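You operate a simulated robot arm through the tools that you are given. There is no shell and no other tool. Be economical: measure what you need, move in short steps, check, and stop when the job is done.

You run a simulated robot arm. Do the job below in one go: nothing can be reset, and whatever is moved stays where it is left.

Task
Take the pink hooks box and put it in the orange crate. Turn the stand fan's knob to 1. Put the white socket module on the top of the black table. Do these in any order. Set down upright: pink hooks box.

It is judged by the outcome, as a careful person would: the job done as asked, and still so three seconds after it is handed in. It fails if anything else is knocked over, pushed out of place, dropped, spilled or broken.

Robot
A 6-joint arm with a fingered hand on a trunk, on a base that drives. Base frame: it is fixed to the floor where the robot stands at the start and does not move with it; the origin is under the middle of the robot, x ahead of it, y to its left, z up. Lengths are in mm, angles in rad, forces in N, time in s.
With the tool pointing down near the work surface it reaches from about 220 to 780 mm from the robot's upright axis, wherever it stands. Its first joint turns from -2.007 to 2.007 rad. Places, roughly: orange crate [-4000, -1000, 500]; stand fan's knob [400, -900, 600]; top of the black table [-1400, -100, 800]; white socket module [750, 1250, 500]. Payload 4 kg.
The tool frame sits at the grasp point between the pads (the TCP): z along the fingers, y along the line on which they close. The tips reach 26 mm beyond it. The gripper opens to 164 mm. The gripper's body begins 73 mm behind the TCP. The gripper is a hand of 5 fingers: y runs from the thumb to the fingers, the wrist lies at [0, 0, -239] in the tool frame.
Orientation is that of the tool frame in the base frame, as [roll, pitch, yaw] about the fixed x, y, z axes, in that order (R = Rz(yaw) Ry(pitch) Rx(roll)). With the fingers straight down and closing along the base's y, the tool's x points along the base's -x, its y along +y and its z along -z.

Tools
- The arm moves only by the tool move_arm. Its argument "rows" is a list of rows, each a list of 6 numbers: the shift along the base's x, y, z in mm, then the turn, a rotation vector about the base's x, y, z in degrees. In form: [[x, y, z, wx, wy, wz], ...]. A call has 1 to 20 rows; each row shifts and turns the commanded pose from where the row before left it. Rows are played at 5 a second. More than 50 mm and 0.15 rad between two rows, and nothing of the call is played. A pose out of reach is approached as far as the arm can. The call stops where the force on the tool passes 40 N (or 10 N more than at its start, if that is more) or the arm is blocked; 0.2 s more then pass. In this call time passes only in rows, and 0.2 s behind the last. The reply holds the time, the measured pose of the TCP, the force on the tool along the base axes, the opening and the grip force, in the units named above and with some noise, with the torque about the TCP (base axes, N m) and any sound that the robot's microphone picked up.
- Cameras (640 x 400 px; columns grow to the right, rows downward): "scene" is now at [-7.8, 134.7, 1572]; the picture's right is [-0.68, -0.73, 0.00], its down [-0.59, 0.56, -0.58] and it looks along [0.42, -0.40, -0.81] (base axes); focal length 275 px, centre (320, 200). "wrist" rides on the gripper at [50, -70, -93] in the tool frame; the picture's right is [0.81, 0.59, 0.00], its down [-0.43, 0.60, -0.68] and it looks along [-0.40, 0.55, 0.74] (tool axes); focal length 270 px, centre (320, 200). There is no depth. A picture from a camera that has moved, and an enlarged one, comes with that camera's place and axes in the base frame and with its lens. The place of the scene camera against the robot may be out by one fixed shift of up to 12 mm in any direction.
- get_image(camera): a new picture of that camera. No time passes.
- raise_lower(by): slides the trunk up (or, below 0, down) by that many mm; the arm and the scene camera ride with it, the base frame stays. It gives what a move gives, with no picture.
- steer(legs): drives the robot by 1 to 6 legs, each [ahead, left, turn to the left] in mm, mm and rad, along the robot's own axes; the way and the turn of a leg run together, so that a leg with both is an arc; at most 1500 mm and 3.142 rad a leg. The arm and the cameras ride along, it lands a little off, and it stops where it bumps. It gives what a move gives.
- finger_targets(finger1, finger2, finger3, finger4, thumb_bend): sets how far each is bent, from 0 (flat) to 1 (curled in); at 0.3 the hand is open as for a grip, at 0.7 the pads meet at the TCP. One left out holds its place. A second passes; each finger stops where it meets its share of the squeeze, and holds until it gets a number again. It is the only way to open and close the hand. It gives what a move gives, with no picture; readings hold the bend of each and the force on the fingers (four entries, about 0 where the hand has none), thumb and palm.
- pan_tilt(pan, tilt): turns the head with the scene camera to pan (to the left, within 2.705 rad either way) and tilt (down, from -0.506 to 1.204), counted from straight ahead of the robot. It gives what a move gives.
- close_up(camera, box): a new picture of the part [left, top, right, bottom] of that camera's present view, enlarged. No time passes.
- job_done(): hands the job in; it is judged then, once.

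Go step by step. Nothing tells you exact positions but the pictures and the camera data: compare them with the known pose of the tool, close in by small moves and look again before you grip or let go. The budget is 165 turns and 120 pictures, counting those below and the enlarged ones. Unless the task says otherwise, let go and move clear before handing in, and close with one line.

The tools are called after "Request:" as a command line: name --pt "numbers of a row" for each row, then --argument value for the rest, lists and objects as JSON in quotes. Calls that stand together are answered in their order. move_arm: Moves the arm, as the interface text tells. Its arguments: {"type":"object","properties":{"rows":{"type":"array","items":{"type":"array","items":{"type":"number"}}}},"required":["rows"]} The other tools are called the same way: raise_lower (by) slides the trunk up or down; finger_targets (finger1, finger2, finger3, finger4, thumb_bend) moves the fingers one by one; steer (legs) drives the base; pan_tilt (pan, tilt) turns the head that bears the scene camera; get_image (camera) takes a picture; close_up (camera, box) takes an enlarged picture of a part of a camera's view; job_done () hands the job in.

At the start:

```text
t: 0.0
ee_pos: [346.8, -269.1, 839.8]
tool_rot: [-3.141, 0.001, -3.141]
ft_force: [-0.3, -0.7, -0.5]
torque: [-0.02, -0.02, 0.02]
gripper_width: 163.9
finger_force: 0.1
shape: jaw
bend: [0.3, 0.3, 0.3, 0.3, 0.3]
finger forces: [0.0, 0.0, 0.0, 0.0, 0.0, 0.0]
trunk travel left (down, up): [-625.0, 365.0]
robot x, y, heading: [0.7, 1.0, 0.003]
head pan, tilt: [-0.754, 0.951]
```

scene: 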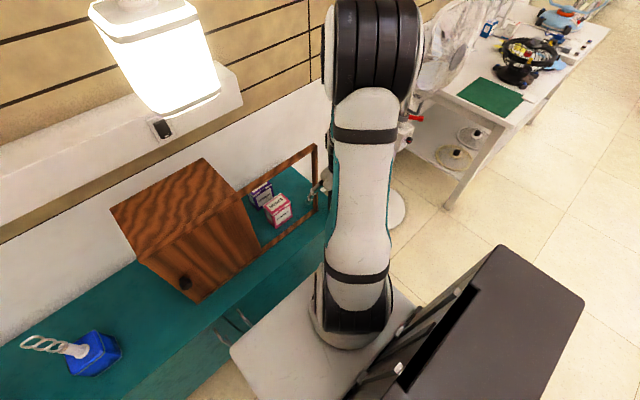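
wrist: 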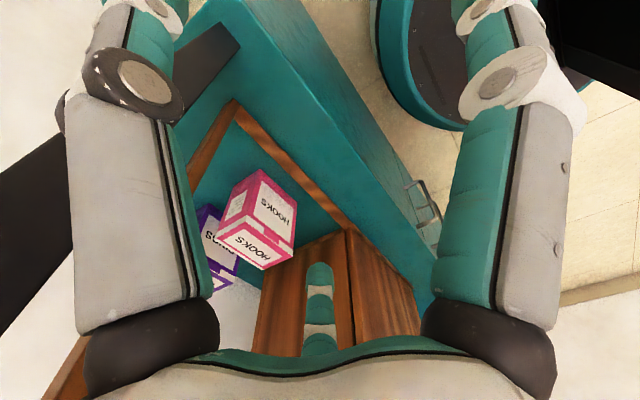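

The pink hooks box looks to be near [550, -157, 650], standing by a wooden frame and a brown box. I'll look closer and then survey the rest of the room.

Request:
close_up --camera "scene" --box '[100, 120, 360, 320]'

Request:
close_up --camera "scene" --box '[360, 0, 640, 240]'

```text
2.00 times, centred on (230, 220) of scene
camera zoom: at [-7.8, 134.7, 1572.0], right [-0.68, -0.73, 0.0], down [-0.59, 0.56, -0.58], along [0.42, -0.4, -0.81], focal length 550 px, centre (500, 160)
```

zoom: 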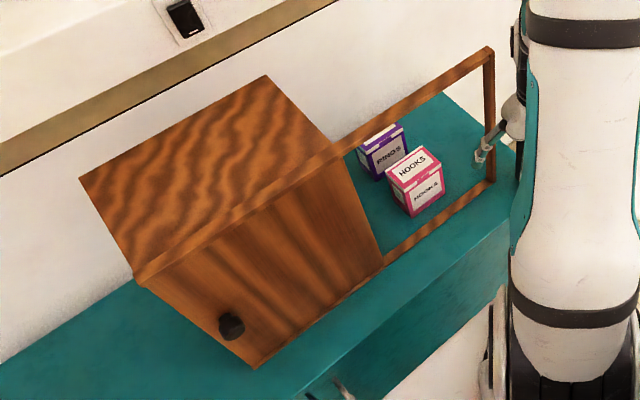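

```text
1.67 times, centred on (500, 120) of scene
camera zoom: at [-7.8, 134.7, 1572.0], right [-0.68, -0.73, 0.0], down [-0.59, 0.56, -0.58], along [0.42, -0.4, -0.81], focal length 458 px, centre (20, 333)
```

zoom: 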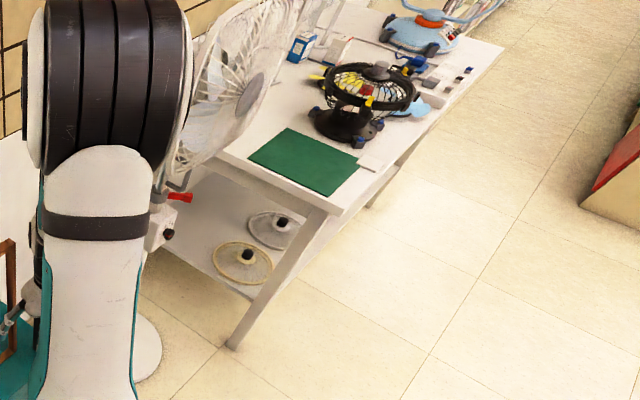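

The pink box stands behind a wooden front frame on the teal counter. Next I'll look around for the fan, the crate, the table and the socket.

Request:
pan_tilt --pan 1.1 --tilt 0.6

Request:
get_image --camera "scene"

Request:
pan_tilt --pan 2.7 --tilt 0.4

Request:
get_image --camera "scene"

Request:
pan_tilt --pan -2.5 --tilt 0.4

Request:
get_image --camera "scene"

Request:
pan_tilt --pan -1.2 --tilt 0.7

Request:
get_image --camera "scene"

```text
t: 1.8
ee_pos: [345.1, -269.5, 840.8]
tool_rot: [3.14, -0.001, 3.141]
ft_force: [-0.4, -0.3, 0.5]
torque: [0.03, -0.02, 0.01]
gripper_width: 163.8
finger_force: 0.1
shape: jaw
bend: [0.3, 0.3, 0.3, 0.3, 0.3]
finger forces: [0.0, 0.0, 0.0, 0.0, 0.0, 0.1]
trunk travel left (down, up): [-625.0, 365.0]
robot x, y, heading: [3.6, -2.5, -0.001]
head pan, tilt: [1.1, 0.6]
```

```text
115 pictures are left
camera scene: at [-20.6, 263.2, 1600.5], right [0.89, -0.45, 0.0], down [-0.26, -0.5, -0.82], along [0.38, 0.73, -0.57], focal length 275 px, centre (320, 200)
```

scene: 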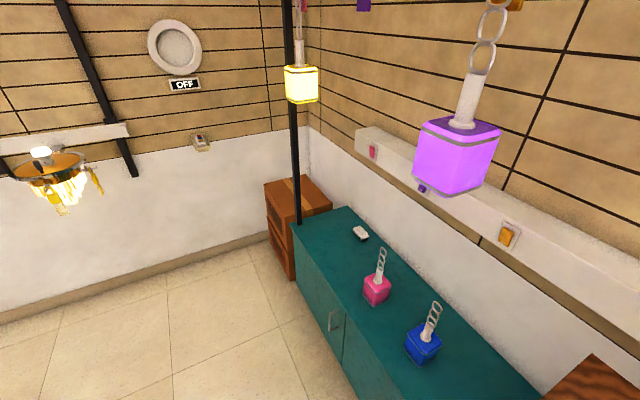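

```text
t: 3.5
ee_pos: [345.7, -269.2, 838.9]
tool_rot: [-3.139, 0.0, -3.14]
ft_force: [1.3, -0.5, 0.6]
torque: [0.0, -0.04, 0.01]
gripper_width: 163.9
finger_force: 0.1
shape: jaw
bend: [0.3, 0.3, 0.3, 0.3, 0.3]
finger forces: [0.0, 0.0, 0.1, 0.0, 0.1, 0.0]
trunk travel left (down, up): [-625.0, 365.0]
robot x, y, heading: [-2.5, 2.3, -0.0]
head pan, tilt: [2.7, 0.4]
```

```text
114 pictures are left
camera scene: at [-144.5, 224.1, 1618.8], right [0.43, 0.9, 0.0], down [0.35, -0.17, -0.92], along [-0.83, 0.39, -0.39], focal length 275 px, centre (320, 200)
```

scene: 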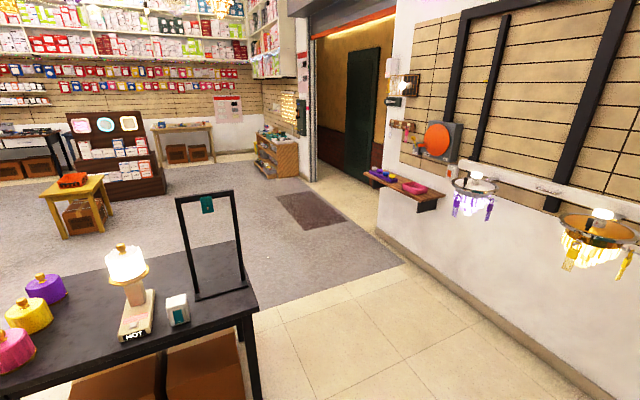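

```text
t: 7.6
ee_pos: [345.1, -268.5, 841.4]
tool_rot: [3.141, -0.001, -3.14]
ft_force: [0.7, 0.5, -0.2]
torque: [0.01, -0.01, -0.01]
gripper_width: 164.0
finger_force: 0.1
shape: jaw
bend: [0.3, 0.3, 0.3, 0.3, 0.3]
finger forces: [0.1, 0.1, 0.0, 0.0, 0.1, 0.1]
trunk travel left (down, up): [-625.0, 365.0]
robot x, y, heading: [-0.2, 1.0, 0.0]
head pan, tilt: [-2.499, 0.4]
```

```text
113 pictures are left
camera scene: at [-134.9, 128.9, 1618.8], right [-0.6, 0.8, 0.0], down [0.31, 0.23, -0.92], along [-0.74, -0.55, -0.39], focal length 275 px, centre (320, 200)
```

scene: 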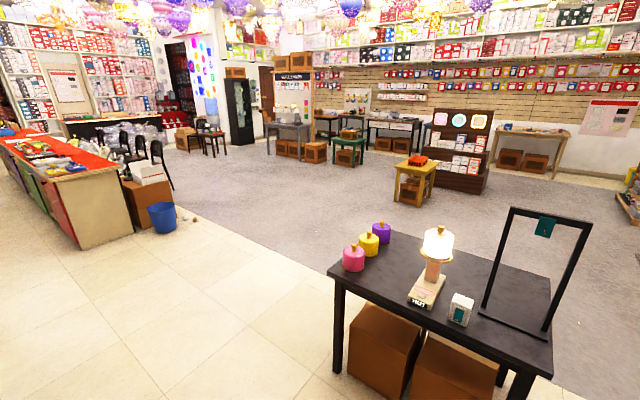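

```text
t: 9.1
ee_pos: [347.1, -270.3, 841.1]
tool_rot: [-3.14, 0.001, -3.141]
ft_force: [-0.2, 0.4, 0.0]
torque: [0.02, 0.02, 0.01]
gripper_width: 164.1
finger_force: 0.0
shape: jaw
bend: [0.3, 0.3, 0.3, 0.3, 0.3]
finger forces: [0.0, 0.0, 0.0, 0.0, 0.0, 0.1]
trunk travel left (down, up): [-625.0, 365.0]
robot x, y, heading: [0.3, -0.8, 0.001]
head pan, tilt: [-1.201, 0.7]
```

```text
112 pictures are left
camera scene: at [-30.1, 105.2, 1591.9], right [-0.93, -0.36, 0.0], down [-0.23, 0.6, -0.77], along [0.28, -0.71, -0.64], focal length 275 px, centre (320, 200)
```

scene: 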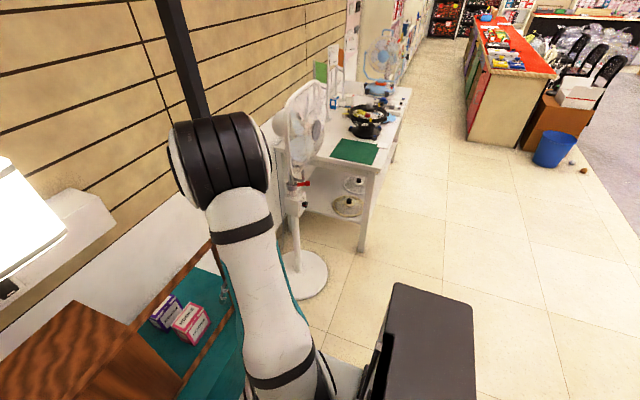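

Rough positions match the list. I'll zoom in on the fan knob and then the socket.

Request:
close_up --camera "scene" --box '[260, 150, 340, 200]'

Request:
close_up --camera "scene" --box '[120, 230, 280, 380]'

Request:
pan_tilt --pan 1.0 --tilt 0.7

Request:
close_up --camera "scene" --box '[240, 140, 400, 240]'

Request:
pan_tilt --pan -2.3 --tilt 0.4

Request:
close_up --camera "scene" --box '[320, 110, 420, 210]'

```text
8.00 times, centred on (300, 175) of scene
camera zoom: at [-30.1, 105.2, 1591.9], right [-0.93, -0.36, 0.0], down [-0.23, 0.6, -0.77], along [0.28, -0.71, -0.64], focal length 2199 px, centre (480, 400)
```

zoom: 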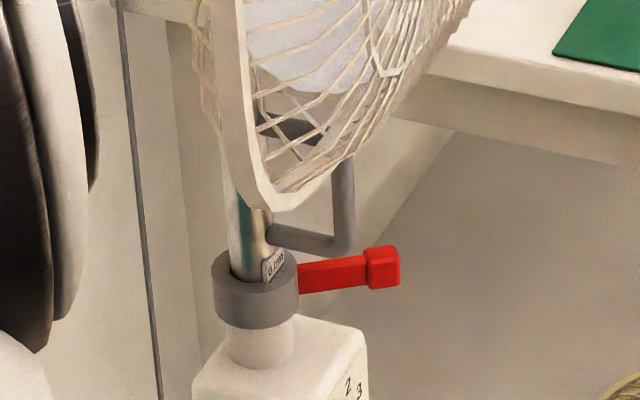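

```text
2.67 times, centred on (200, 305) of scene
camera zoom: at [-30.1, 105.2, 1591.9], right [-0.93, -0.36, 0.0], down [-0.23, 0.6, -0.77], along [0.28, -0.71, -0.64], focal length 733 px, centre (640, -80)
```

zoom: 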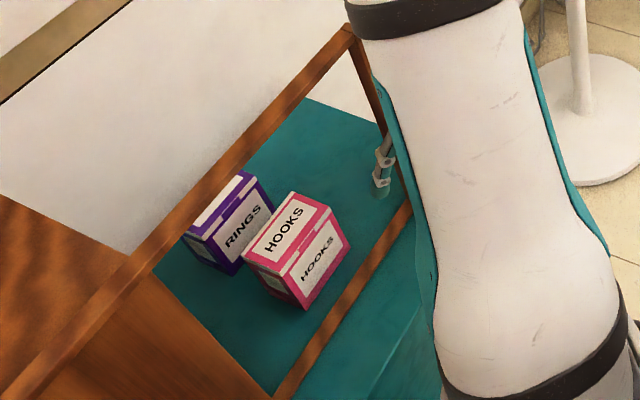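

```text
t: 11.1
ee_pos: [346.9, -268.5, 840.8]
tool_rot: [3.141, -0.001, -3.141]
ft_force: [0.1, -0.4, 0.3]
torque: [-0.01, -0.01, 0.01]
gripper_width: 163.9
finger_force: 0.2
shape: jaw
bend: [0.3, 0.3, 0.3, 0.3, 0.3]
finger forces: [0.0, 0.0, 0.0, 0.0, 0.0, 0.0]
trunk travel left (down, up): [-625.0, 365.0]
robot x, y, heading: [-2.4, -0.0, 0.003]
head pan, tilt: [1.0, 0.7]
```

```text
4.00 times, centred on (320, 190) of scene
camera zoom: at [-14.8, 255.9, 1591.9], right [0.84, -0.54, 0.0], down [-0.35, -0.54, -0.76], along [0.41, 0.64, -0.64], focal length 1099 px, centre (320, 240)
```

zoom: 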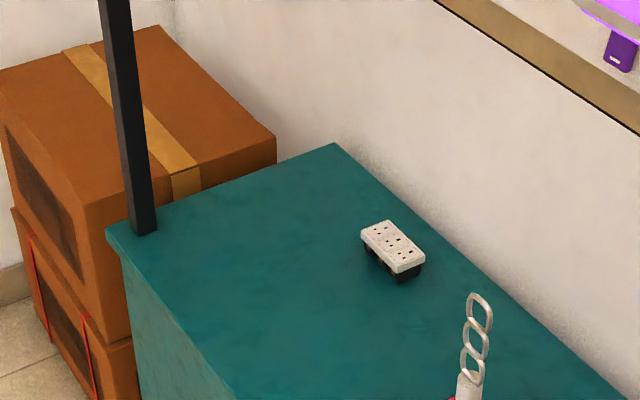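

```text
t: 13.9
ee_pos: [346.6, -268.3, 840.3]
tool_rot: [-3.141, 0.0, -3.141]
ft_force: [-0.2, -0.5, 0.7]
torque: [0.02, -0.02, -0.02]
gripper_width: 163.8
finger_force: 0.1
shape: jaw
bend: [0.3, 0.3, 0.3, 0.3, 0.3]
finger forces: [0.0, 0.0, 0.0, 0.1, 0.0, 0.0]
trunk travel left (down, up): [-625.0, 365.0]
robot x, y, heading: [1.2, 1.1, 0.001]
head pan, tilt: [-2.3, 0.4]
```

```text
4.00 times, centred on (370, 160) of scene
camera zoom: at [-122.4, 115.4, 1618.8], right [-0.75, 0.67, 0.0], down [0.26, 0.29, -0.92], along [-0.61, -0.69, -0.39], focal length 1099 px, centre (120, 360)
```

zoom: 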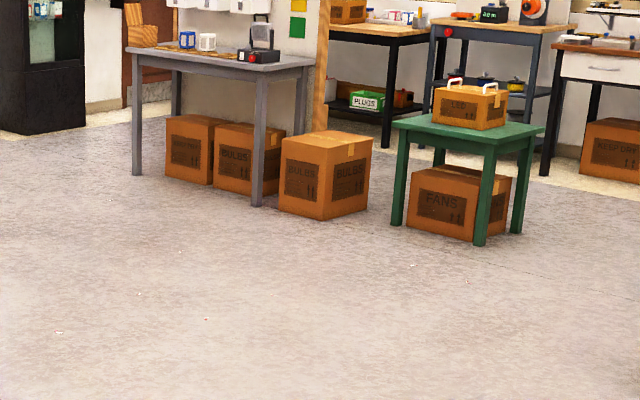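

Now a proper look at the fan's control box and the orange crate.

Request:
pan_tilt --pan -1.2 --tilt 0.7

Request:
close_up --camera "scene" --box '[275, 175, 325, 225]'

Request:
pan_tilt --pan -2.7 --tilt 0.3

Request:
close_up --camera "scene" --box '[280, 120, 440, 220]'

```text
t: 15.2
ee_pos: [346.1, -269.9, 839.1]
tool_rot: [3.142, 0.001, -3.141]
ft_force: [-0.1, 0.3, 0.4]
torque: [0.02, -0.02, 0.02]
gripper_width: 164.1
finger_force: 0.0
shape: jaw
bend: [0.3, 0.3, 0.3, 0.3, 0.3]
finger forces: [0.1, 0.1, 0.1, 0.0, 0.0, 0.0]
trunk travel left (down, up): [-625.0, 365.0]
robot x, y, heading: [-1.0, 0.6, 0.0]
head pan, tilt: [-1.201, 0.7]
```

```text
8.00 times, centred on (300, 200) of scene
camera zoom: at [-30.1, 105.2, 1591.9], right [-0.93, -0.36, 0.0], down [-0.23, 0.6, -0.77], along [0.28, -0.71, -0.64], focal length 2199 px, centre (480, 200)
```

zoom: 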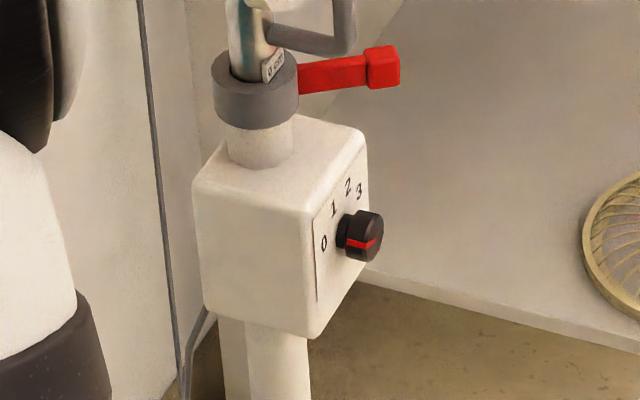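

```text
t: 16.9
ee_pos: [346.0, -270.2, 841.3]
tool_rot: [-3.141, -0.002, -3.141]
ft_force: [-0.4, -0.8, 0.1]
torque: [0.0, 0.01, 0.01]
gripper_width: 164.0
finger_force: 0.1
shape: jaw
bend: [0.3, 0.3, 0.3, 0.3, 0.3]
finger forces: [0.1, 0.0, 0.1, 0.0, 0.0, 0.1]
trunk travel left (down, up): [-625.0, 365.0]
robot x, y, heading: [-3.4, -1.2, 0.001]
head pan, tilt: [-2.7, 0.3]
```

```text
4.00 times, centred on (360, 170) of scene
camera zoom: at [-145.1, 144.5, 1628.0], right [-0.43, 0.9, 0.0], down [0.27, 0.13, -0.96], along [-0.86, -0.41, -0.3], focal length 1099 px, centre (160, 320)
```

zoom: 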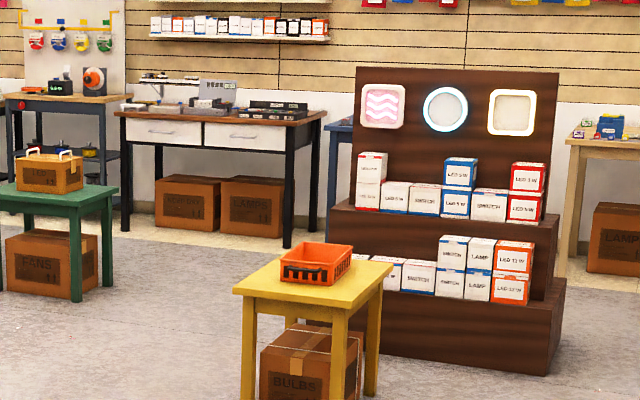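

The orange crate sits on the yellow table, and the knob is on the -x face of the fan's white control box. I'll measure the pink box with the wrist camera.

Request:
close_up --camera "wrist" --box '[180, 80, 360, 300]'

Request:
pan_tilt --pan -0.3 --tilt 0.9

Request:
get_image --camera "scene"

```text
1.82 times, centred on (270, 190) of wrist
camera zoom: at [296.1, -340.0, 933.4], right [-0.81, 0.59, 0.0], down [0.43, 0.6, 0.68], along [0.4, 0.55, -0.74], focal length 491 px, centre (411, 218)
```

zoom: 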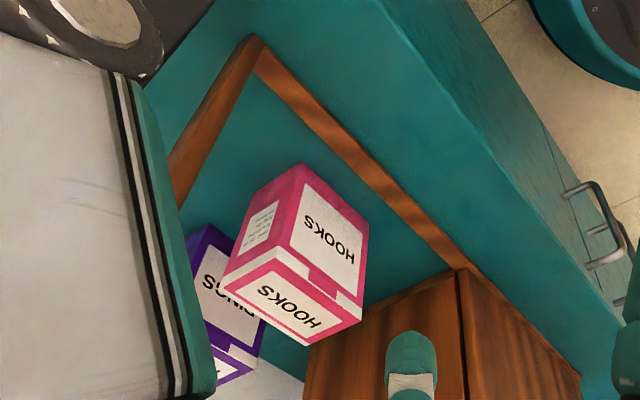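

```text
t: 19.1
ee_pos: [346.8, -270.2, 839.9]
tool_rot: [3.141, 0.001, -3.14]
ft_force: [0.0, 0.1, 0.0]
torque: [0.0, 0.02, 0.02]
gripper_width: 163.8
finger_force: 0.0
shape: jaw
bend: [0.3, 0.3, 0.3, 0.3, 0.3]
finger forces: [0.0, 0.0, 0.1, 0.0, 0.0, 0.1]
trunk travel left (down, up): [-625.0, 365.0]
robot x, y, heading: [2.6, -0.5, -0.001]
head pan, tilt: [-0.3, 0.901]
```

```text
104 pictures are left
camera scene: at [11.4, 162.1, 1575.8], right [-0.3, -0.96, 0.0], down [-0.75, 0.23, -0.62], along [0.59, -0.18, -0.78], focal length 275 px, centre (320, 200)
```

scene: 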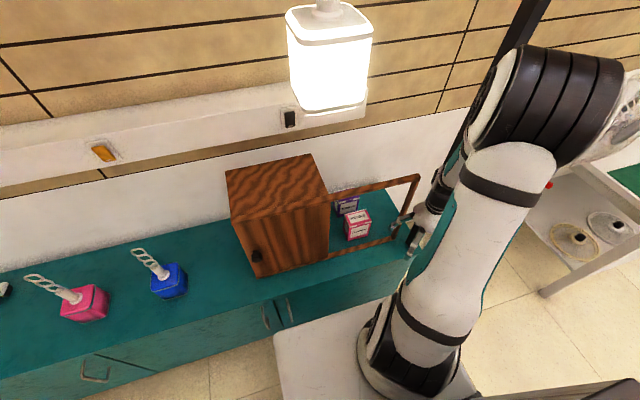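

Box estimate: top z≈700, centre ≈[549, -151], about 90 wide (y), 58 deep (x) and 93 high. I'll tilt the hand 45° forward and line up in front of the frame opening.

Request:
move_arm --pt "-10 20 -3 0 -7.5 0" --pt "-10 20 -3 0 -7.5 0" --pt "-10 20 -3 0 -7.5 0" --pt "-10 20 -3 0 -7.5 0" --pt "-5 20 -3 0 -7.5 0" --pt "-2 18 -3 0 -7.5 0"

Request:
get_image --camera "wrist"

Request:
get_image --camera "scene"

```text
t: 20.4
ee_pos: [435.8, -159.3, 1016.2]
tool_rot: [-3.14, 0.671, 3.126]
ft_force: [0.3, 0.2, 0.2]
torque: [0.05, -0.02, 0.0]
gripper_width: 164.2
finger_force: 0.1
shape: jaw
bend: [0.3, 0.3, 0.3, 0.3, 0.3]
finger forces: [0.0, 0.0, 0.1, 0.0, 0.0, 0.1]
out of reach, approached as far as the arm can: row 2, 3, 4, 5, 6
trunk travel left (down, up): [-625.0, 365.0]
robot x, y, heading: [-2.5, 2.6, 0.003]
head pan, tilt: [-0.3, 0.901]
```

```text
103 pictures are left
camera wrist: at [338.6, -228.3, 1057.4], right [-0.62, 0.6, -0.5], down [-0.07, 0.6, 0.8], along [0.78, 0.54, -0.33], focal length 270 px, centre (320, 200)
```

wrist: 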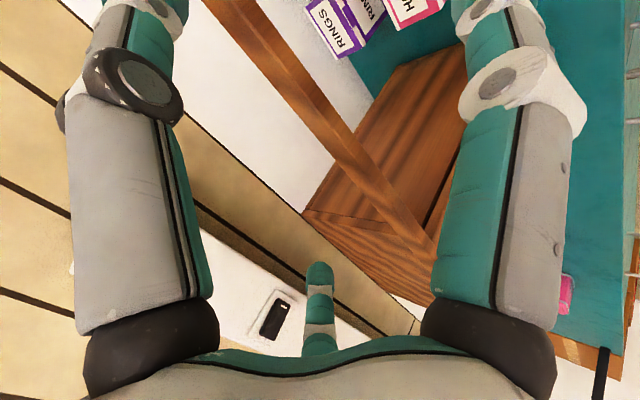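

```text
102 pictures are left
camera scene: at [11.4, 162.5, 1575.8], right [-0.3, -0.96, 0.0], down [-0.75, 0.23, -0.62], along [0.59, -0.18, -0.78], focal length 275 px, centre (320, 200)
```

scene: 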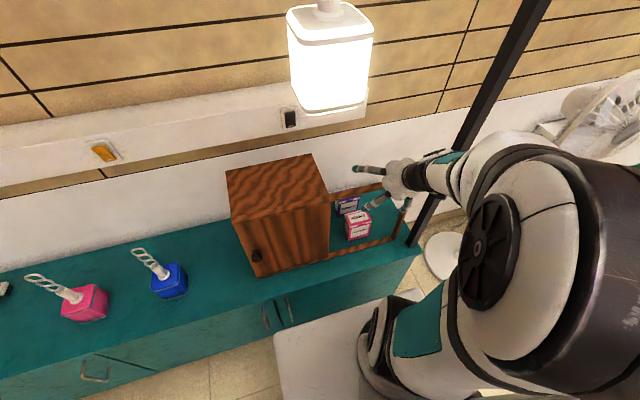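

The wrist was too close in for that pose. I'll back the base off and see where the arm is.

Request:
steer --legs '[[-220, 0, 0]]'

Request:
move_arm --pt "0 0 -5 0 0 0"

```text
t: 22.1
ee_pos: [215.7, -160.0, 1014.4]
tool_rot: [-3.142, 0.67, 3.123]
ft_force: [-1.4, 0.7, -0.7]
torque: [0.02, -0.02, -0.01]
gripper_width: 164.0
finger_force: 0.1
shape: jaw
bend: [0.3, 0.3, 0.3, 0.3, 0.3]
finger forces: [0.0, 0.0, 0.0, 0.0, 0.0, 0.1]
trunk travel left (down, up): [-625.0, 365.0]
robot x, y, heading: [-221.3, -1.4, 0.004]
head pan, tilt: [-0.3, 0.901]
```

```text
t: 22.5
ee_pos: [218.8, -160.5, 1009.5]
tool_rot: [3.14, 0.663, 3.121]
ft_force: [0.5, -0.5, -0.3]
torque: [-0.02, 0.0, -0.01]
gripper_width: 164.0
finger_force: 0.0
shape: jaw
bend: [0.3, 0.3, 0.3, 0.3, 0.3]
finger forces: [0.0, 0.1, 0.1, 0.0, 0.0, 0.0]
trunk travel left (down, up): [-625.0, 365.0]
robot x, y, heading: [-217.6, 0.5, -0.001]
head pan, tilt: [-0.3, 0.901]
```

Request:
raise_lower --by -250

Request:
move_arm --pt "20 2 -5 0 -3.5 0" --pt "20 2 -5 0 -3.5 0" --pt "20 2 -5 0 0 0" --pt "20 2 0 0 0 0"

Request:
get_image --camera "wrist"

Request:
get_image --camera "scene"

```text
t: 25.1
ee_pos: [217.4, -159.9, 760.7]
tool_rot: [3.141, 0.661, 3.123]
ft_force: [0.4, 0.1, 0.0]
torque: [0.01, 0.01, -0.04]
gripper_width: 163.8
finger_force: 0.1
shape: jaw
bend: [0.3, 0.3, 0.3, 0.3, 0.3]
finger forces: [0.0, 0.0, 0.0, 0.1, 0.1, 0.0]
trunk travel left (down, up): [-375.0, 615.0]
robot x, y, heading: [-217.2, 1.5, -0.0]
head pan, tilt: [-0.3, 0.901]
```

```text
t: 26.1
ee_pos: [302.5, -130.8, 798.4]
tool_rot: [3.138, 0.783, 3.119]
ft_force: [0.0, 0.2, -0.8]
torque: [0.01, -0.04, 0.01]
gripper_width: 164.0
finger_force: 0.2
shape: jaw
bend: [0.3, 0.3, 0.3, 0.3, 0.3]
finger forces: [0.1, 0.0, 0.0, 0.0, 0.0, 0.1]
out of reach, approached as far as the arm can: row 1, 2, 3
trunk travel left (down, up): [-375.0, 615.0]
robot x, y, heading: [-219.7, -1.8, -0.0]
head pan, tilt: [-0.3, 0.901]
```

```text
101 pictures are left
camera wrist: at [201.3, -199.9, 829.4], right [-0.56, 0.6, -0.57], down [-0.16, 0.6, 0.79], along [0.81, 0.53, -0.24], focal length 270 px, centre (320, 200)
```

wrist: 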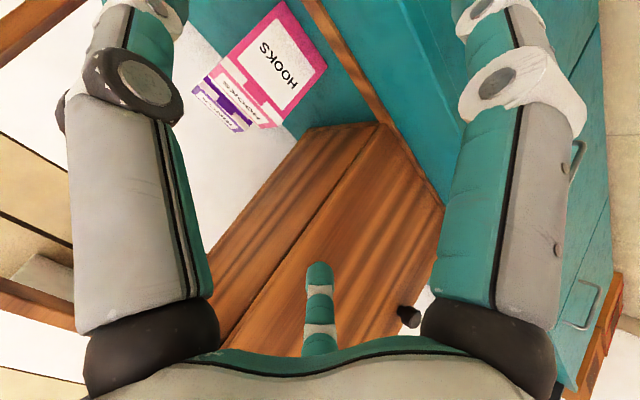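

```text
100 pictures are left
camera scene: at [-207.0, 162.3, 1325.8], right [-0.3, -0.95, 0.0], down [-0.75, 0.23, -0.62], along [0.59, -0.18, -0.78], focal length 275 px, centre (320, 200)
```

scene: 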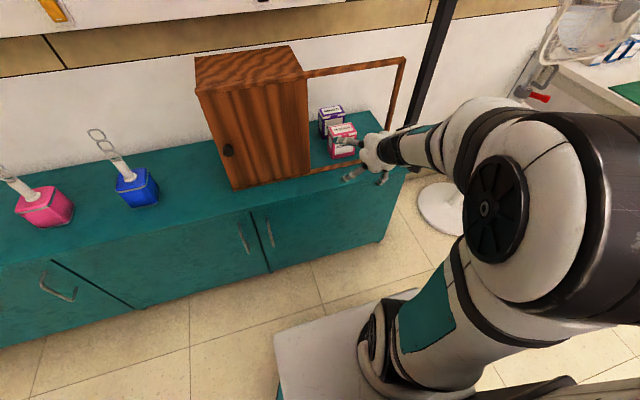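

Request:
move_arm --pt "30 -6 -6 0 0 0" --pt "30 -6 -6 0 0 0" --pt "30 -6 -6 0 0 0" --pt "28 -3 -5 0 0 0"

Request:
get_image --camera "wrist"

Request:
get_image --camera "scene"

```text
t: 27.1
ee_pos: [419.5, -151.9, 776.4]
tool_rot: [3.137, 0.784, 3.118]
ft_force: [-0.1, -0.8, -0.1]
torque: [0.01, -0.02, 0.01]
gripper_width: 163.8
finger_force: 0.0
shape: jaw
bend: [0.3, 0.3, 0.3, 0.3, 0.3]
finger forces: [0.1, 0.0, 0.0, 0.0, 0.1, 0.0]
trunk travel left (down, up): [-375.0, 615.0]
robot x, y, heading: [-220.5, -3.6, -0.002]
head pan, tilt: [-0.3, 0.901]
```

```text
99 pictures are left
camera wrist: at [318.1, -221.3, 806.2], right [-0.56, 0.6, -0.57], down [-0.16, 0.6, 0.79], along [0.81, 0.53, -0.24], focal length 270 px, centre (320, 200)
```

wrist: 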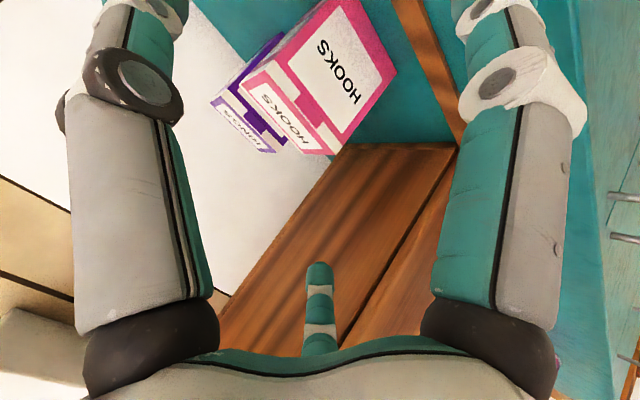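

```text
98 pictures are left
camera scene: at [-207.0, 162.3, 1325.8], right [-0.3, -0.95, 0.0], down [-0.75, 0.23, -0.62], along [0.59, -0.18, -0.78], focal length 275 px, centre (320, 200)
```

scene: 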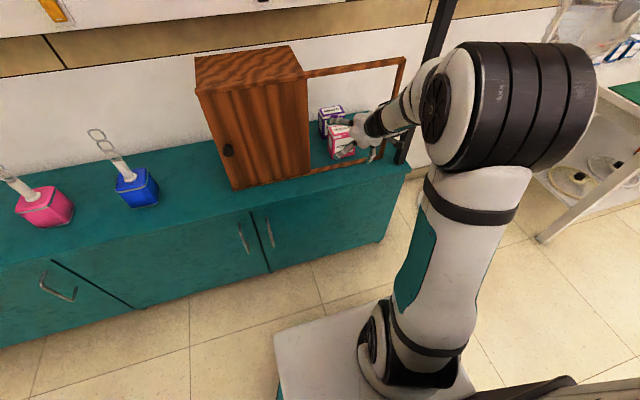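

Box location confirmed. Advancing along the tool axis to the grasp.

Request:
move_arm --pt "32 0 -27 0 0 0" --pt "32 0 -27 0 0 0" --pt "32 1 -27 0 0 0" --pt "29 0 -26 0 0 0"

Request:
get_image --camera "wrist"

Request:
close_up --camera "scene" --box '[280, 40, 440, 200]'

```text
t: 28.1
ee_pos: [554.9, -150.8, 683.9]
tool_rot: [3.138, 0.777, 3.118]
ft_force: [-0.2, -0.4, 0.3]
torque: [0.01, 0.04, -0.01]
gripper_width: 163.8
finger_force: 0.1
shape: jaw
bend: [0.3, 0.3, 0.3, 0.3, 0.3]
finger forces: [0.1, 0.1, 0.0, 0.0, 0.0, 0.0]
out of reach, approached as far as the arm can: row 1, 2, 3
trunk travel left (down, up): [-375.0, 615.0]
robot x, y, heading: [-221.2, 1.3, -0.0]
head pan, tilt: [-0.3, 0.901]
```

```text
97 pictures are left
camera wrist: at [453.6, -219.6, 715.1], right [-0.56, 0.6, -0.57], down [-0.15, 0.6, 0.79], along [0.81, 0.53, -0.24], focal length 270 px, centre (320, 200)
```

wrist: 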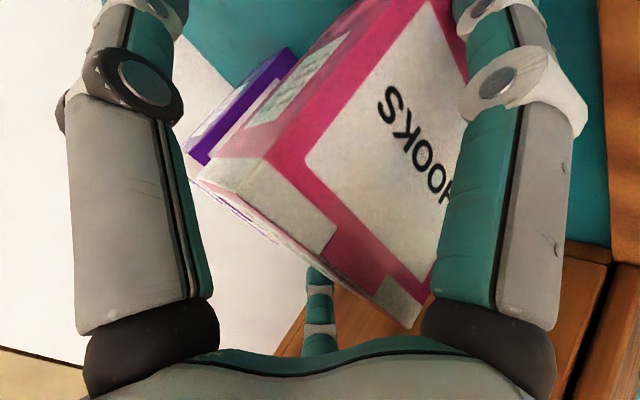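

```text
2.50 times, centred on (360, 120) of scene
camera zoom: at [-207.1, 162.3, 1325.8], right [-0.3, -0.95, 0.0], down [-0.75, 0.23, -0.62], along [0.59, -0.18, -0.78], focal length 687 px, centre (220, 400)
```

zoom: 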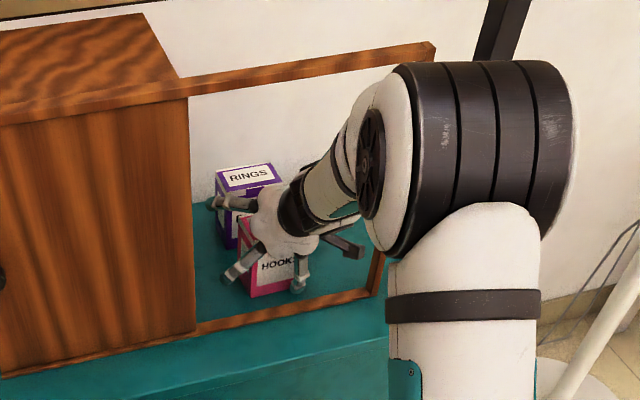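

Request:
close_up --camera "scene" --box '[325, 95, 385, 165]'

Request:
close_up --camera "wrist" --box '[60, 0, 600, 400]'

```text
5.71 times, centred on (355, 130) of scene
camera zoom: at [-207.1, 162.3, 1325.8], right [-0.3, -0.95, 0.0], down [-0.75, 0.23, -0.62], along [0.59, -0.18, -0.78], focal length 1571 px, centre (120, 600)
```

zoom: 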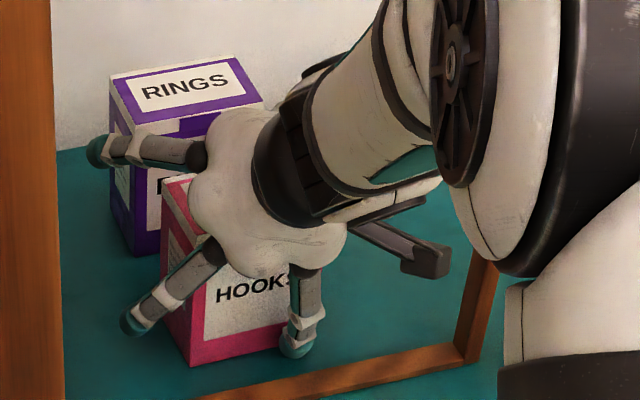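

```text
1.00 times, centred on (330, 200) of wrist (not enlarged: the box is as wide or as high as the picture)
camera zoom: at [453.6, -219.6, 715.1], right [-0.56, 0.6, -0.57], down [-0.15, 0.6, 0.79], along [0.81, 0.53, -0.24], focal length 270 px, centre (310, 200)
```

zoom: 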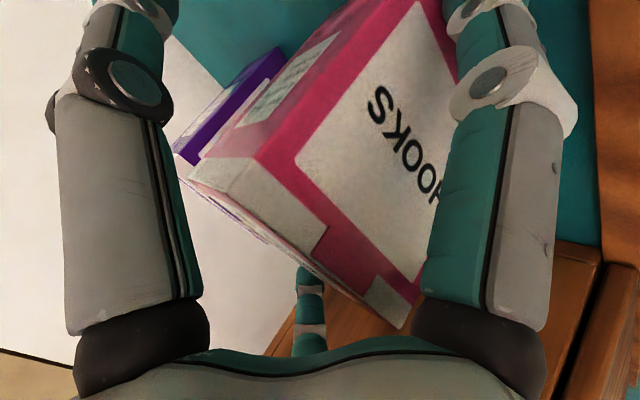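

The hand is radial: the thumb is at -y, two fingers oppose it, and two sit at the sides. I'll adjust down slightly, then close only the thumb and fingers 2 and 3.

Request:
move_arm --pt "-4 0 -7 0 0 0" --pt "-4 0 -7 0 0 0"

Request:
close_up --camera "scene" --box '[325, 95, 385, 165]'

```text
t: 28.7
ee_pos: [557.2, -150.5, 682.0]
tool_rot: [3.141, 0.778, 3.12]
ft_force: [-3.1, 0.4, 9.7]
torque: [-0.19, 0.74, -0.1]
gripper_width: 163.8
finger_force: 0.0
shape: jaw
bend: [0.3, 0.3, 0.3, 0.3, 0.3]
finger forces: [11.1, 0.0, 0.1, 0.0, 0.0, 0.0]
out of reach, approached as far as the arm can: row 1, 2
trunk travel left (down, up): [-375.0, 615.0]
robot x, y, heading: [-215.1, 3.1, 0.001]
head pan, tilt: [-0.3, 0.901]
```

```text
5.71 times, centred on (355, 130) of scene
camera zoom: at [-208.1, 162.5, 1325.9], right [-0.3, -0.95, 0.0], down [-0.75, 0.23, -0.62], along [0.59, -0.18, -0.78], focal length 1571 px, centre (120, 600)
```

zoom: 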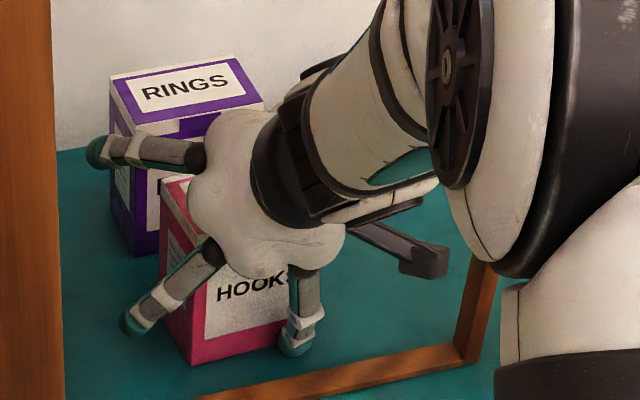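

Finger 1 touches the counter (so its z is about 607). I'll back off, flatten fingers 1 and 4 out of the way, and approach again.

Request:
move_arm --pt "-25 0 25 0 0 0" --pt "-30 0 30 0 0 0" --pt "-30 0 30 0 0 0"

Request:
finger_targets --finger1 0.0 --finger4 0.0

Request:
get_image --camera "scene"

Request:
close_up --camera "scene" --box '[310, 75, 390, 165]'

```text
t: 29.5
ee_pos: [472.2, -151.2, 765.1]
tool_rot: [3.138, 0.785, 3.121]
ft_force: [0.1, 1.3, -0.2]
torque: [-0.03, -0.03, -0.04]
gripper_width: 163.8
finger_force: 0.0
shape: jaw
bend: [0.3, 0.3, 0.3, 0.3, 0.3]
finger forces: [0.1, 0.0, 0.1, 0.0, 0.0, 0.0]
trunk travel left (down, up): [-375.0, 615.0]
robot x, y, heading: [-221.2, -1.7, -0.001]
head pan, tilt: [-0.3, 0.901]
```

```text
t: 30.5
ee_pos: [474.3, -151.4, 765.8]
tool_rot: [3.137, 0.786, 3.123]
ft_force: [0.1, 0.1, 0.0]
torque: [0.03, -0.01, -0.01]
gripper_width: 109.7
finger_force: 0.0
shape: fingers
bend: [0.01, 0.3, 0.3, 0.01, 0.3]
finger forces: [0.0, 0.0, 0.0, 0.0, 0.1, 0.1]
trunk travel left (down, up): [-375.0, 615.0]
robot x, y, heading: [-218.4, 2.5, -0.004]
head pan, tilt: [-0.3, 0.901]
```

```text
92 pictures are left
camera scene: at [-206.9, 162.3, 1325.8], right [-0.3, -0.95, 0.0], down [-0.75, 0.23, -0.62], along [0.59, -0.18, -0.78], focal length 275 px, centre (320, 200)
```

scene: 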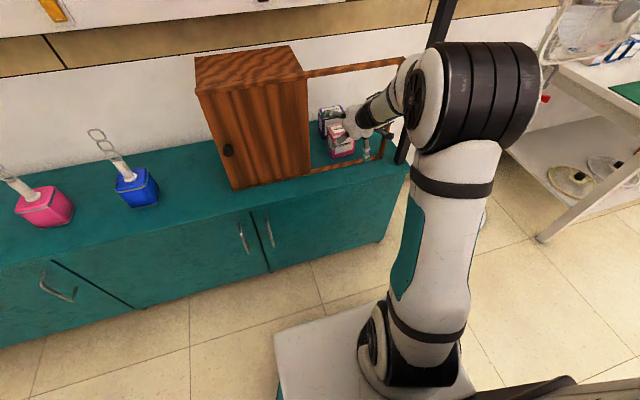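

```text
4.44 times, centred on (350, 120) of scene
camera zoom: at [-206.9, 162.3, 1325.8], right [-0.3, -0.95, 0.0], down [-0.75, 0.23, -0.62], along [0.59, -0.18, -0.78], focal length 1222 px, centre (187, 556)
```

zoom: 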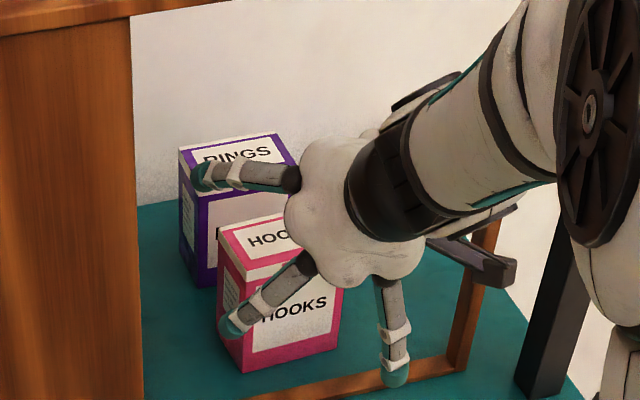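

Finger 1 still sits too low at 45°. A better grasp is a steeper hand (30° from vertical), turned so the thumb is at the front face and the fingers at the back and sides. I'll back out and reorient.

Request:
finger_targets --finger1 0.3 --finger4 0.3

Request:
move_arm --pt "-30 0 10 0 0 0" --pt "-30 0 10 0 0 0" --pt "-20 0 5 0 5 0" --pt "0 0 0 0 5 0" --pt "0 0 0 0 5 0"

Request:
move_arm --pt "0 0 0 3.75 0 -6.495" --pt "0 0 0 3.75 0 -6.495" --pt "0 0 0 3.75 0 -6.495" --pt "0 0 0 3.75 0 -6.495" --pt "0 0 0 3.75 0 -6.495" --pt "0 0 0 3.75 0 -6.495" --pt "0 0 0 3.75 0 -6.495" --pt "0 0 0 3.75 0 -6.495" --pt "0 0 0 3.75 0 -6.495" --pt "0 0 0 3.75 0 -6.495" --pt "0 0 0 3.75 0 -6.495" --pt "0 0 0 3.75 0 -6.495"

Request:
get_image --camera "scene"

Request:
get_image --camera "wrist"

```text
t: 31.5
ee_pos: [474.1, -150.5, 765.6]
tool_rot: [3.139, 0.787, 3.12]
ft_force: [-0.4, 0.1, -0.6]
torque: [-0.02, -0.04, -0.02]
gripper_width: 90.9
finger_force: 0.1
shape: fingers
bend: [0.3, 0.3, 0.3, 0.3, 0.3]
finger forces: [0.0, 0.1, 0.1, 0.1, 0.0, 0.1]
trunk travel left (down, up): [-375.0, 615.0]
robot x, y, heading: [-218.5, 2.9, -0.001]
head pan, tilt: [-0.3, 0.901]
```

```text
t: 32.7
ee_pos: [393.3, -150.4, 791.5]
tool_rot: [-3.138, 0.523, 3.122]
ft_force: [-0.9, -0.5, 0.1]
torque: [-0.05, -0.03, 0.0]
gripper_width: 90.8
finger_force: 0.1
shape: fingers
bend: [0.3, 0.3, 0.3, 0.3, 0.3]
finger forces: [0.0, 0.1, 0.0, 0.0, 0.0, 0.1]
trunk travel left (down, up): [-375.0, 615.0]
robot x, y, heading: [-217.8, -0.2, 0.003]
head pan, tilt: [-0.3, 0.901]
```

```text
t: 35.3
ee_pos: [394.4, -150.5, 791.1]
tool_rot: [2.632, -0.008, 1.553]
ft_force: [-0.6, -0.2, 0.1]
torque: [0.0, -0.01, 0.01]
gripper_width: 90.7
finger_force: 0.1
shape: fingers
bend: [0.3, 0.3, 0.3, 0.3, 0.3]
finger forces: [0.0, 0.0, 0.0, 0.0, 0.1, 0.0]
trunk travel left (down, up): [-375.0, 615.0]
robot x, y, heading: [-220.3, -0.2, -0.003]
head pan, tilt: [-0.3, 0.901]
```

```text
90 pictures are left
camera scene: at [-206.9, 162.3, 1325.8], right [-0.3, -0.95, 0.0], down [-0.75, 0.23, -0.62], along [0.59, -0.18, -0.78], focal length 275 px, centre (320, 200)
```

scene: 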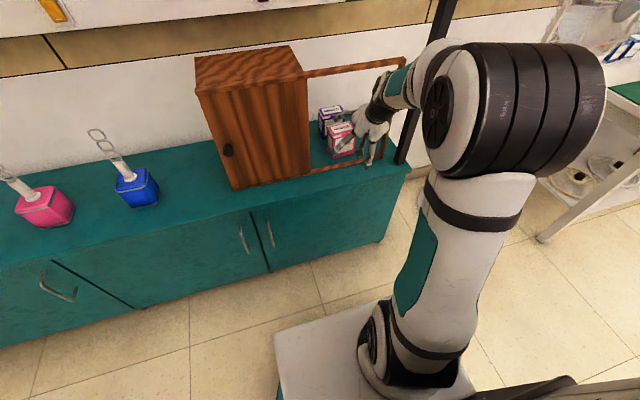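

```text
89 pictures are left
camera wrist: at [288.3, -100.3, 838.6], right [0.53, 0.8, 0.29], down [0.18, -0.44, 0.88], along [0.83, -0.41, -0.38], focal length 270 px, centre (320, 200)
```

wrist: 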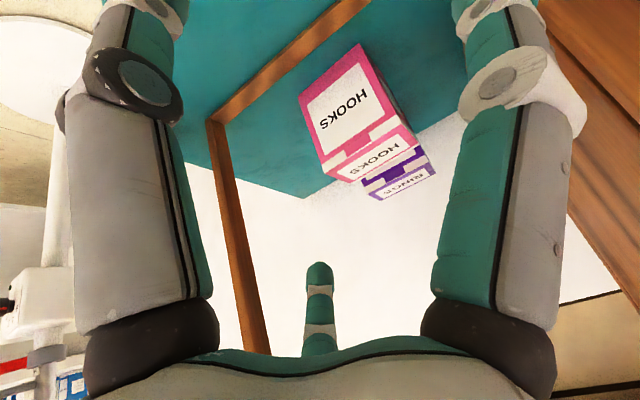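

Orientation reached. I'll pre-bend the thumb and fingers 2 and 3, then go in through the frame opening just above the box.

Request:
finger_targets --finger1 0.3 --finger2 0.4 --finger3 0.4 --finger4 0.3 --thumb_bend 0.37

Request:
move_arm --pt "22 0 -20 0 0 0" --pt "22 0 -20 0 0 0" --pt "22 0 -20 0 0 0"

Request:
get_image --camera "wrist"

Request:
close_up --camera "scene" --box '[310, 45, 430, 185]'

```text
t: 36.3
ee_pos: [393.3, -151.2, 790.8]
tool_rot: [2.629, -0.007, 1.557]
ft_force: [-0.6, -0.1, -0.1]
torque: [0.02, -0.01, 0.03]
gripper_width: 83.8
finger_force: 0.0
shape: fingers
bend: [0.3, 0.4, 0.4, 0.3, 0.37]
finger forces: [0.1, 0.0, 0.0, 0.0, 0.0, 0.0]
trunk travel left (down, up): [-375.0, 615.0]
robot x, y, heading: [-218.2, -4.1, -0.004]
head pan, tilt: [-0.3, 0.901]
```

```text
t: 37.1
ee_pos: [458.9, -150.8, 729.9]
tool_rot: [2.63, -0.006, 1.555]
ft_force: [-0.2, 1.0, 0.2]
torque: [0.0, 0.01, 0.0]
gripper_width: 83.4
finger_force: 0.0
shape: fingers
bend: [0.3, 0.4, 0.4, 0.3, 0.37]
finger forces: [0.1, 0.0, 0.1, 0.0, 0.0, 0.1]
trunk travel left (down, up): [-375.0, 615.0]
robot x, y, heading: [-220.6, 0.5, 0.003]
head pan, tilt: [-0.3, 0.901]
```

```text
88 pictures are left
camera wrist: at [354.1, -100.6, 777.6], right [0.52, 0.8, 0.29], down [0.18, -0.44, 0.88], along [0.83, -0.41, -0.38], focal length 270 px, centre (320, 200)
```

wrist: 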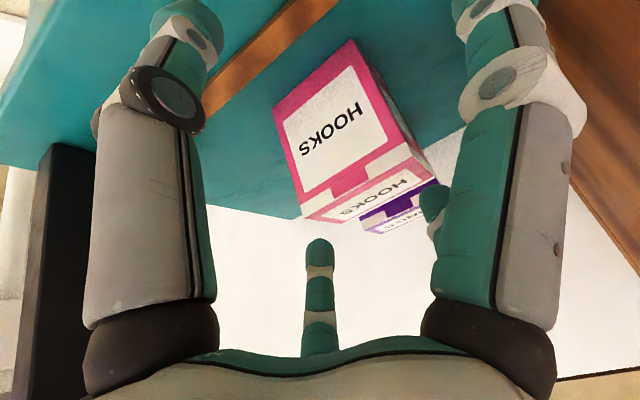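

```text
2.86 times, centred on (370, 115) of scene
camera zoom: at [-206.9, 162.3, 1325.8], right [-0.3, -0.95, 0.0], down [-0.75, 0.23, -0.62], along [0.59, -0.18, -0.78], focal length 785 px, centre (177, 443)
```

zoom: 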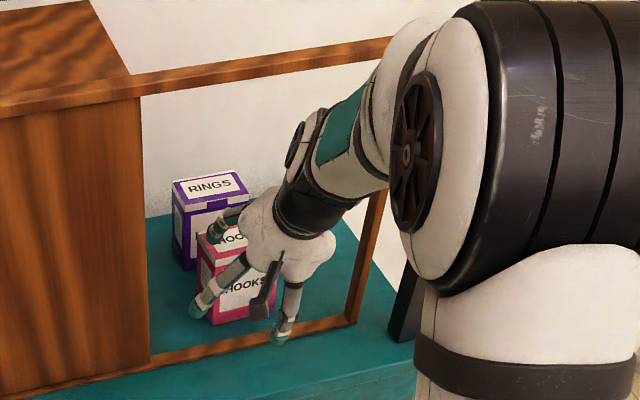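

Request:
close_up --camera "wrist" --box '[250, 20, 450, 245]'

```text
1.78 times, centred on (350, 132) of wrist
camera zoom: at [354.1, -100.6, 777.6], right [0.52, 0.8, 0.29], down [0.18, -0.44, 0.88], along [0.83, -0.41, -0.38], focal length 480 px, centre (267, 320)
```

zoom: 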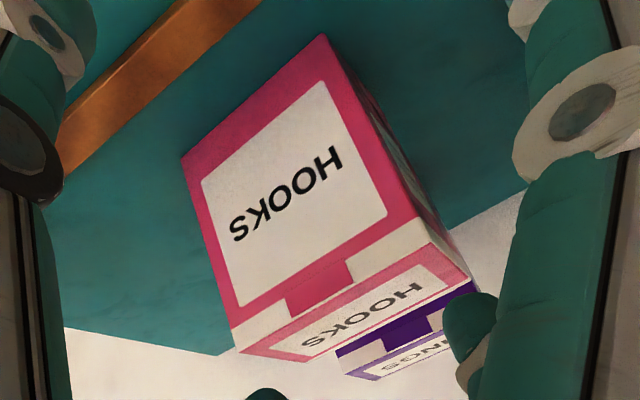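

Refined box: front x≈511, back x≈568, centre [540, -153], top z≈710. Moving over it and then down.

Request:
move_arm --pt "27 -1 -2 0 0 0" --pt "27 -1 -3 0 0 0" --pt "27 0 -3 0 0 0"

Request:
close_up --camera "scene" --box '[310, 45, 430, 185]'

Request:
get_image --camera "wrist"

```text
t: 37.9
ee_pos: [540.7, -153.5, 722.9]
tool_rot: [2.632, -0.008, 1.557]
ft_force: [-0.2, 0.2, -0.6]
torque: [0.03, 0.05, 0.03]
gripper_width: 83.7
finger_force: 0.0
shape: fingers
bend: [0.3, 0.4, 0.4, 0.3, 0.37]
finger forces: [0.1, 0.1, 0.0, 0.1, 0.1, 0.1]
trunk travel left (down, up): [-375.0, 615.0]
robot x, y, heading: [-216.8, -0.3, -0.002]
head pan, tilt: [-0.3, 0.901]
```

```text
2.86 times, centred on (370, 115) of scene
camera zoom: at [-206.9, 162.2, 1325.8], right [-0.3, -0.95, 0.0], down [-0.75, 0.23, -0.62], along [0.59, -0.18, -0.78], focal length 785 px, centre (177, 443)
```

zoom: 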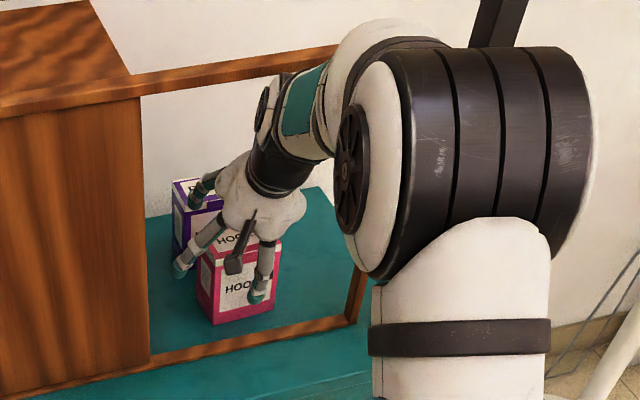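

```text
84 pictures are left
camera wrist: at [435.9, -103.0, 770.7], right [0.52, 0.8, 0.29], down [0.18, -0.44, 0.88], along [0.83, -0.41, -0.38], focal length 270 px, centre (320, 200)
```

wrist: 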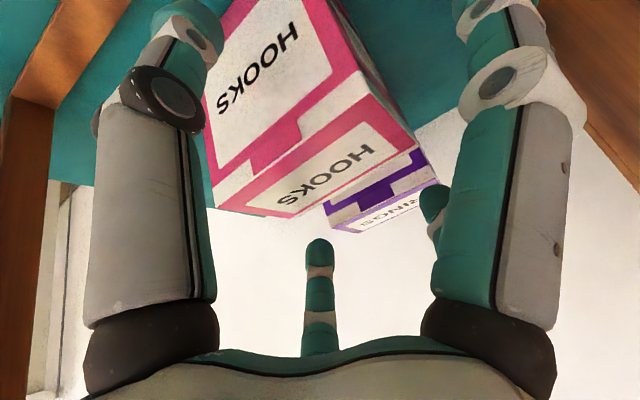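

Request:
move_arm --pt "0 0 -14 0 0 0" --pt "0 0 -14 0 0 0" --pt "0 0 -14 0 0 0"

Request:
get_image --camera "wrist"

Request:
close_up --camera "scene" --box '[325, 75, 395, 165]'

```text
t: 38.7
ee_pos: [539.3, -152.8, 680.7]
tool_rot: [2.63, -0.008, 1.557]
ft_force: [0.5, -0.7, -0.1]
torque: [0.01, -0.02, 0.01]
gripper_width: 83.9
finger_force: 0.1
shape: fingers
bend: [0.3, 0.4, 0.4, 0.3, 0.37]
finger forces: [0.0, 0.0, 0.1, 0.0, 0.0, 0.0]
trunk travel left (down, up): [-375.0, 615.0]
robot x, y, heading: [-219.9, 1.9, -0.004]
head pan, tilt: [-0.3, 0.901]
```

```text
83 pictures are left
camera wrist: at [435.4, -102.7, 728.9], right [0.52, 0.8, 0.29], down [0.18, -0.44, 0.88], along [0.83, -0.41, -0.38], focal length 270 px, centre (320, 200)
```

wrist: 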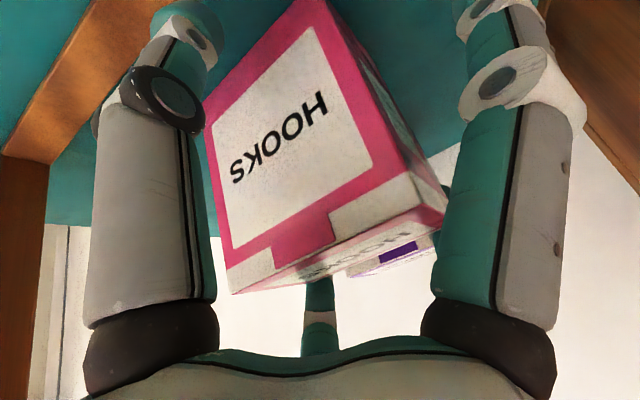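

```text
4.44 times, centred on (360, 120) of scene
camera zoom: at [-206.8, 162.2, 1325.8], right [-0.3, -0.95, 0.0], down [-0.75, 0.23, -0.62], along [0.59, -0.18, -0.78], focal length 1222 px, centre (142, 556)
```

zoom: 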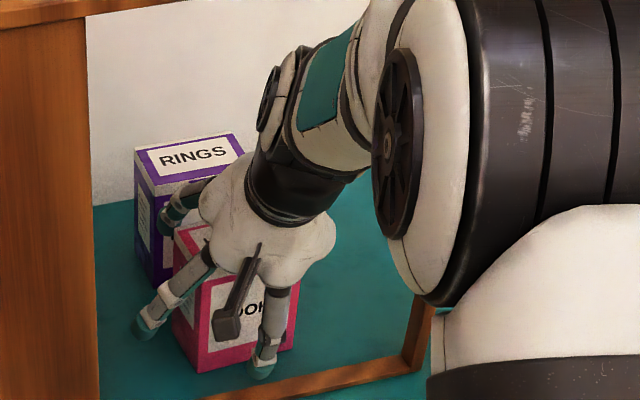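

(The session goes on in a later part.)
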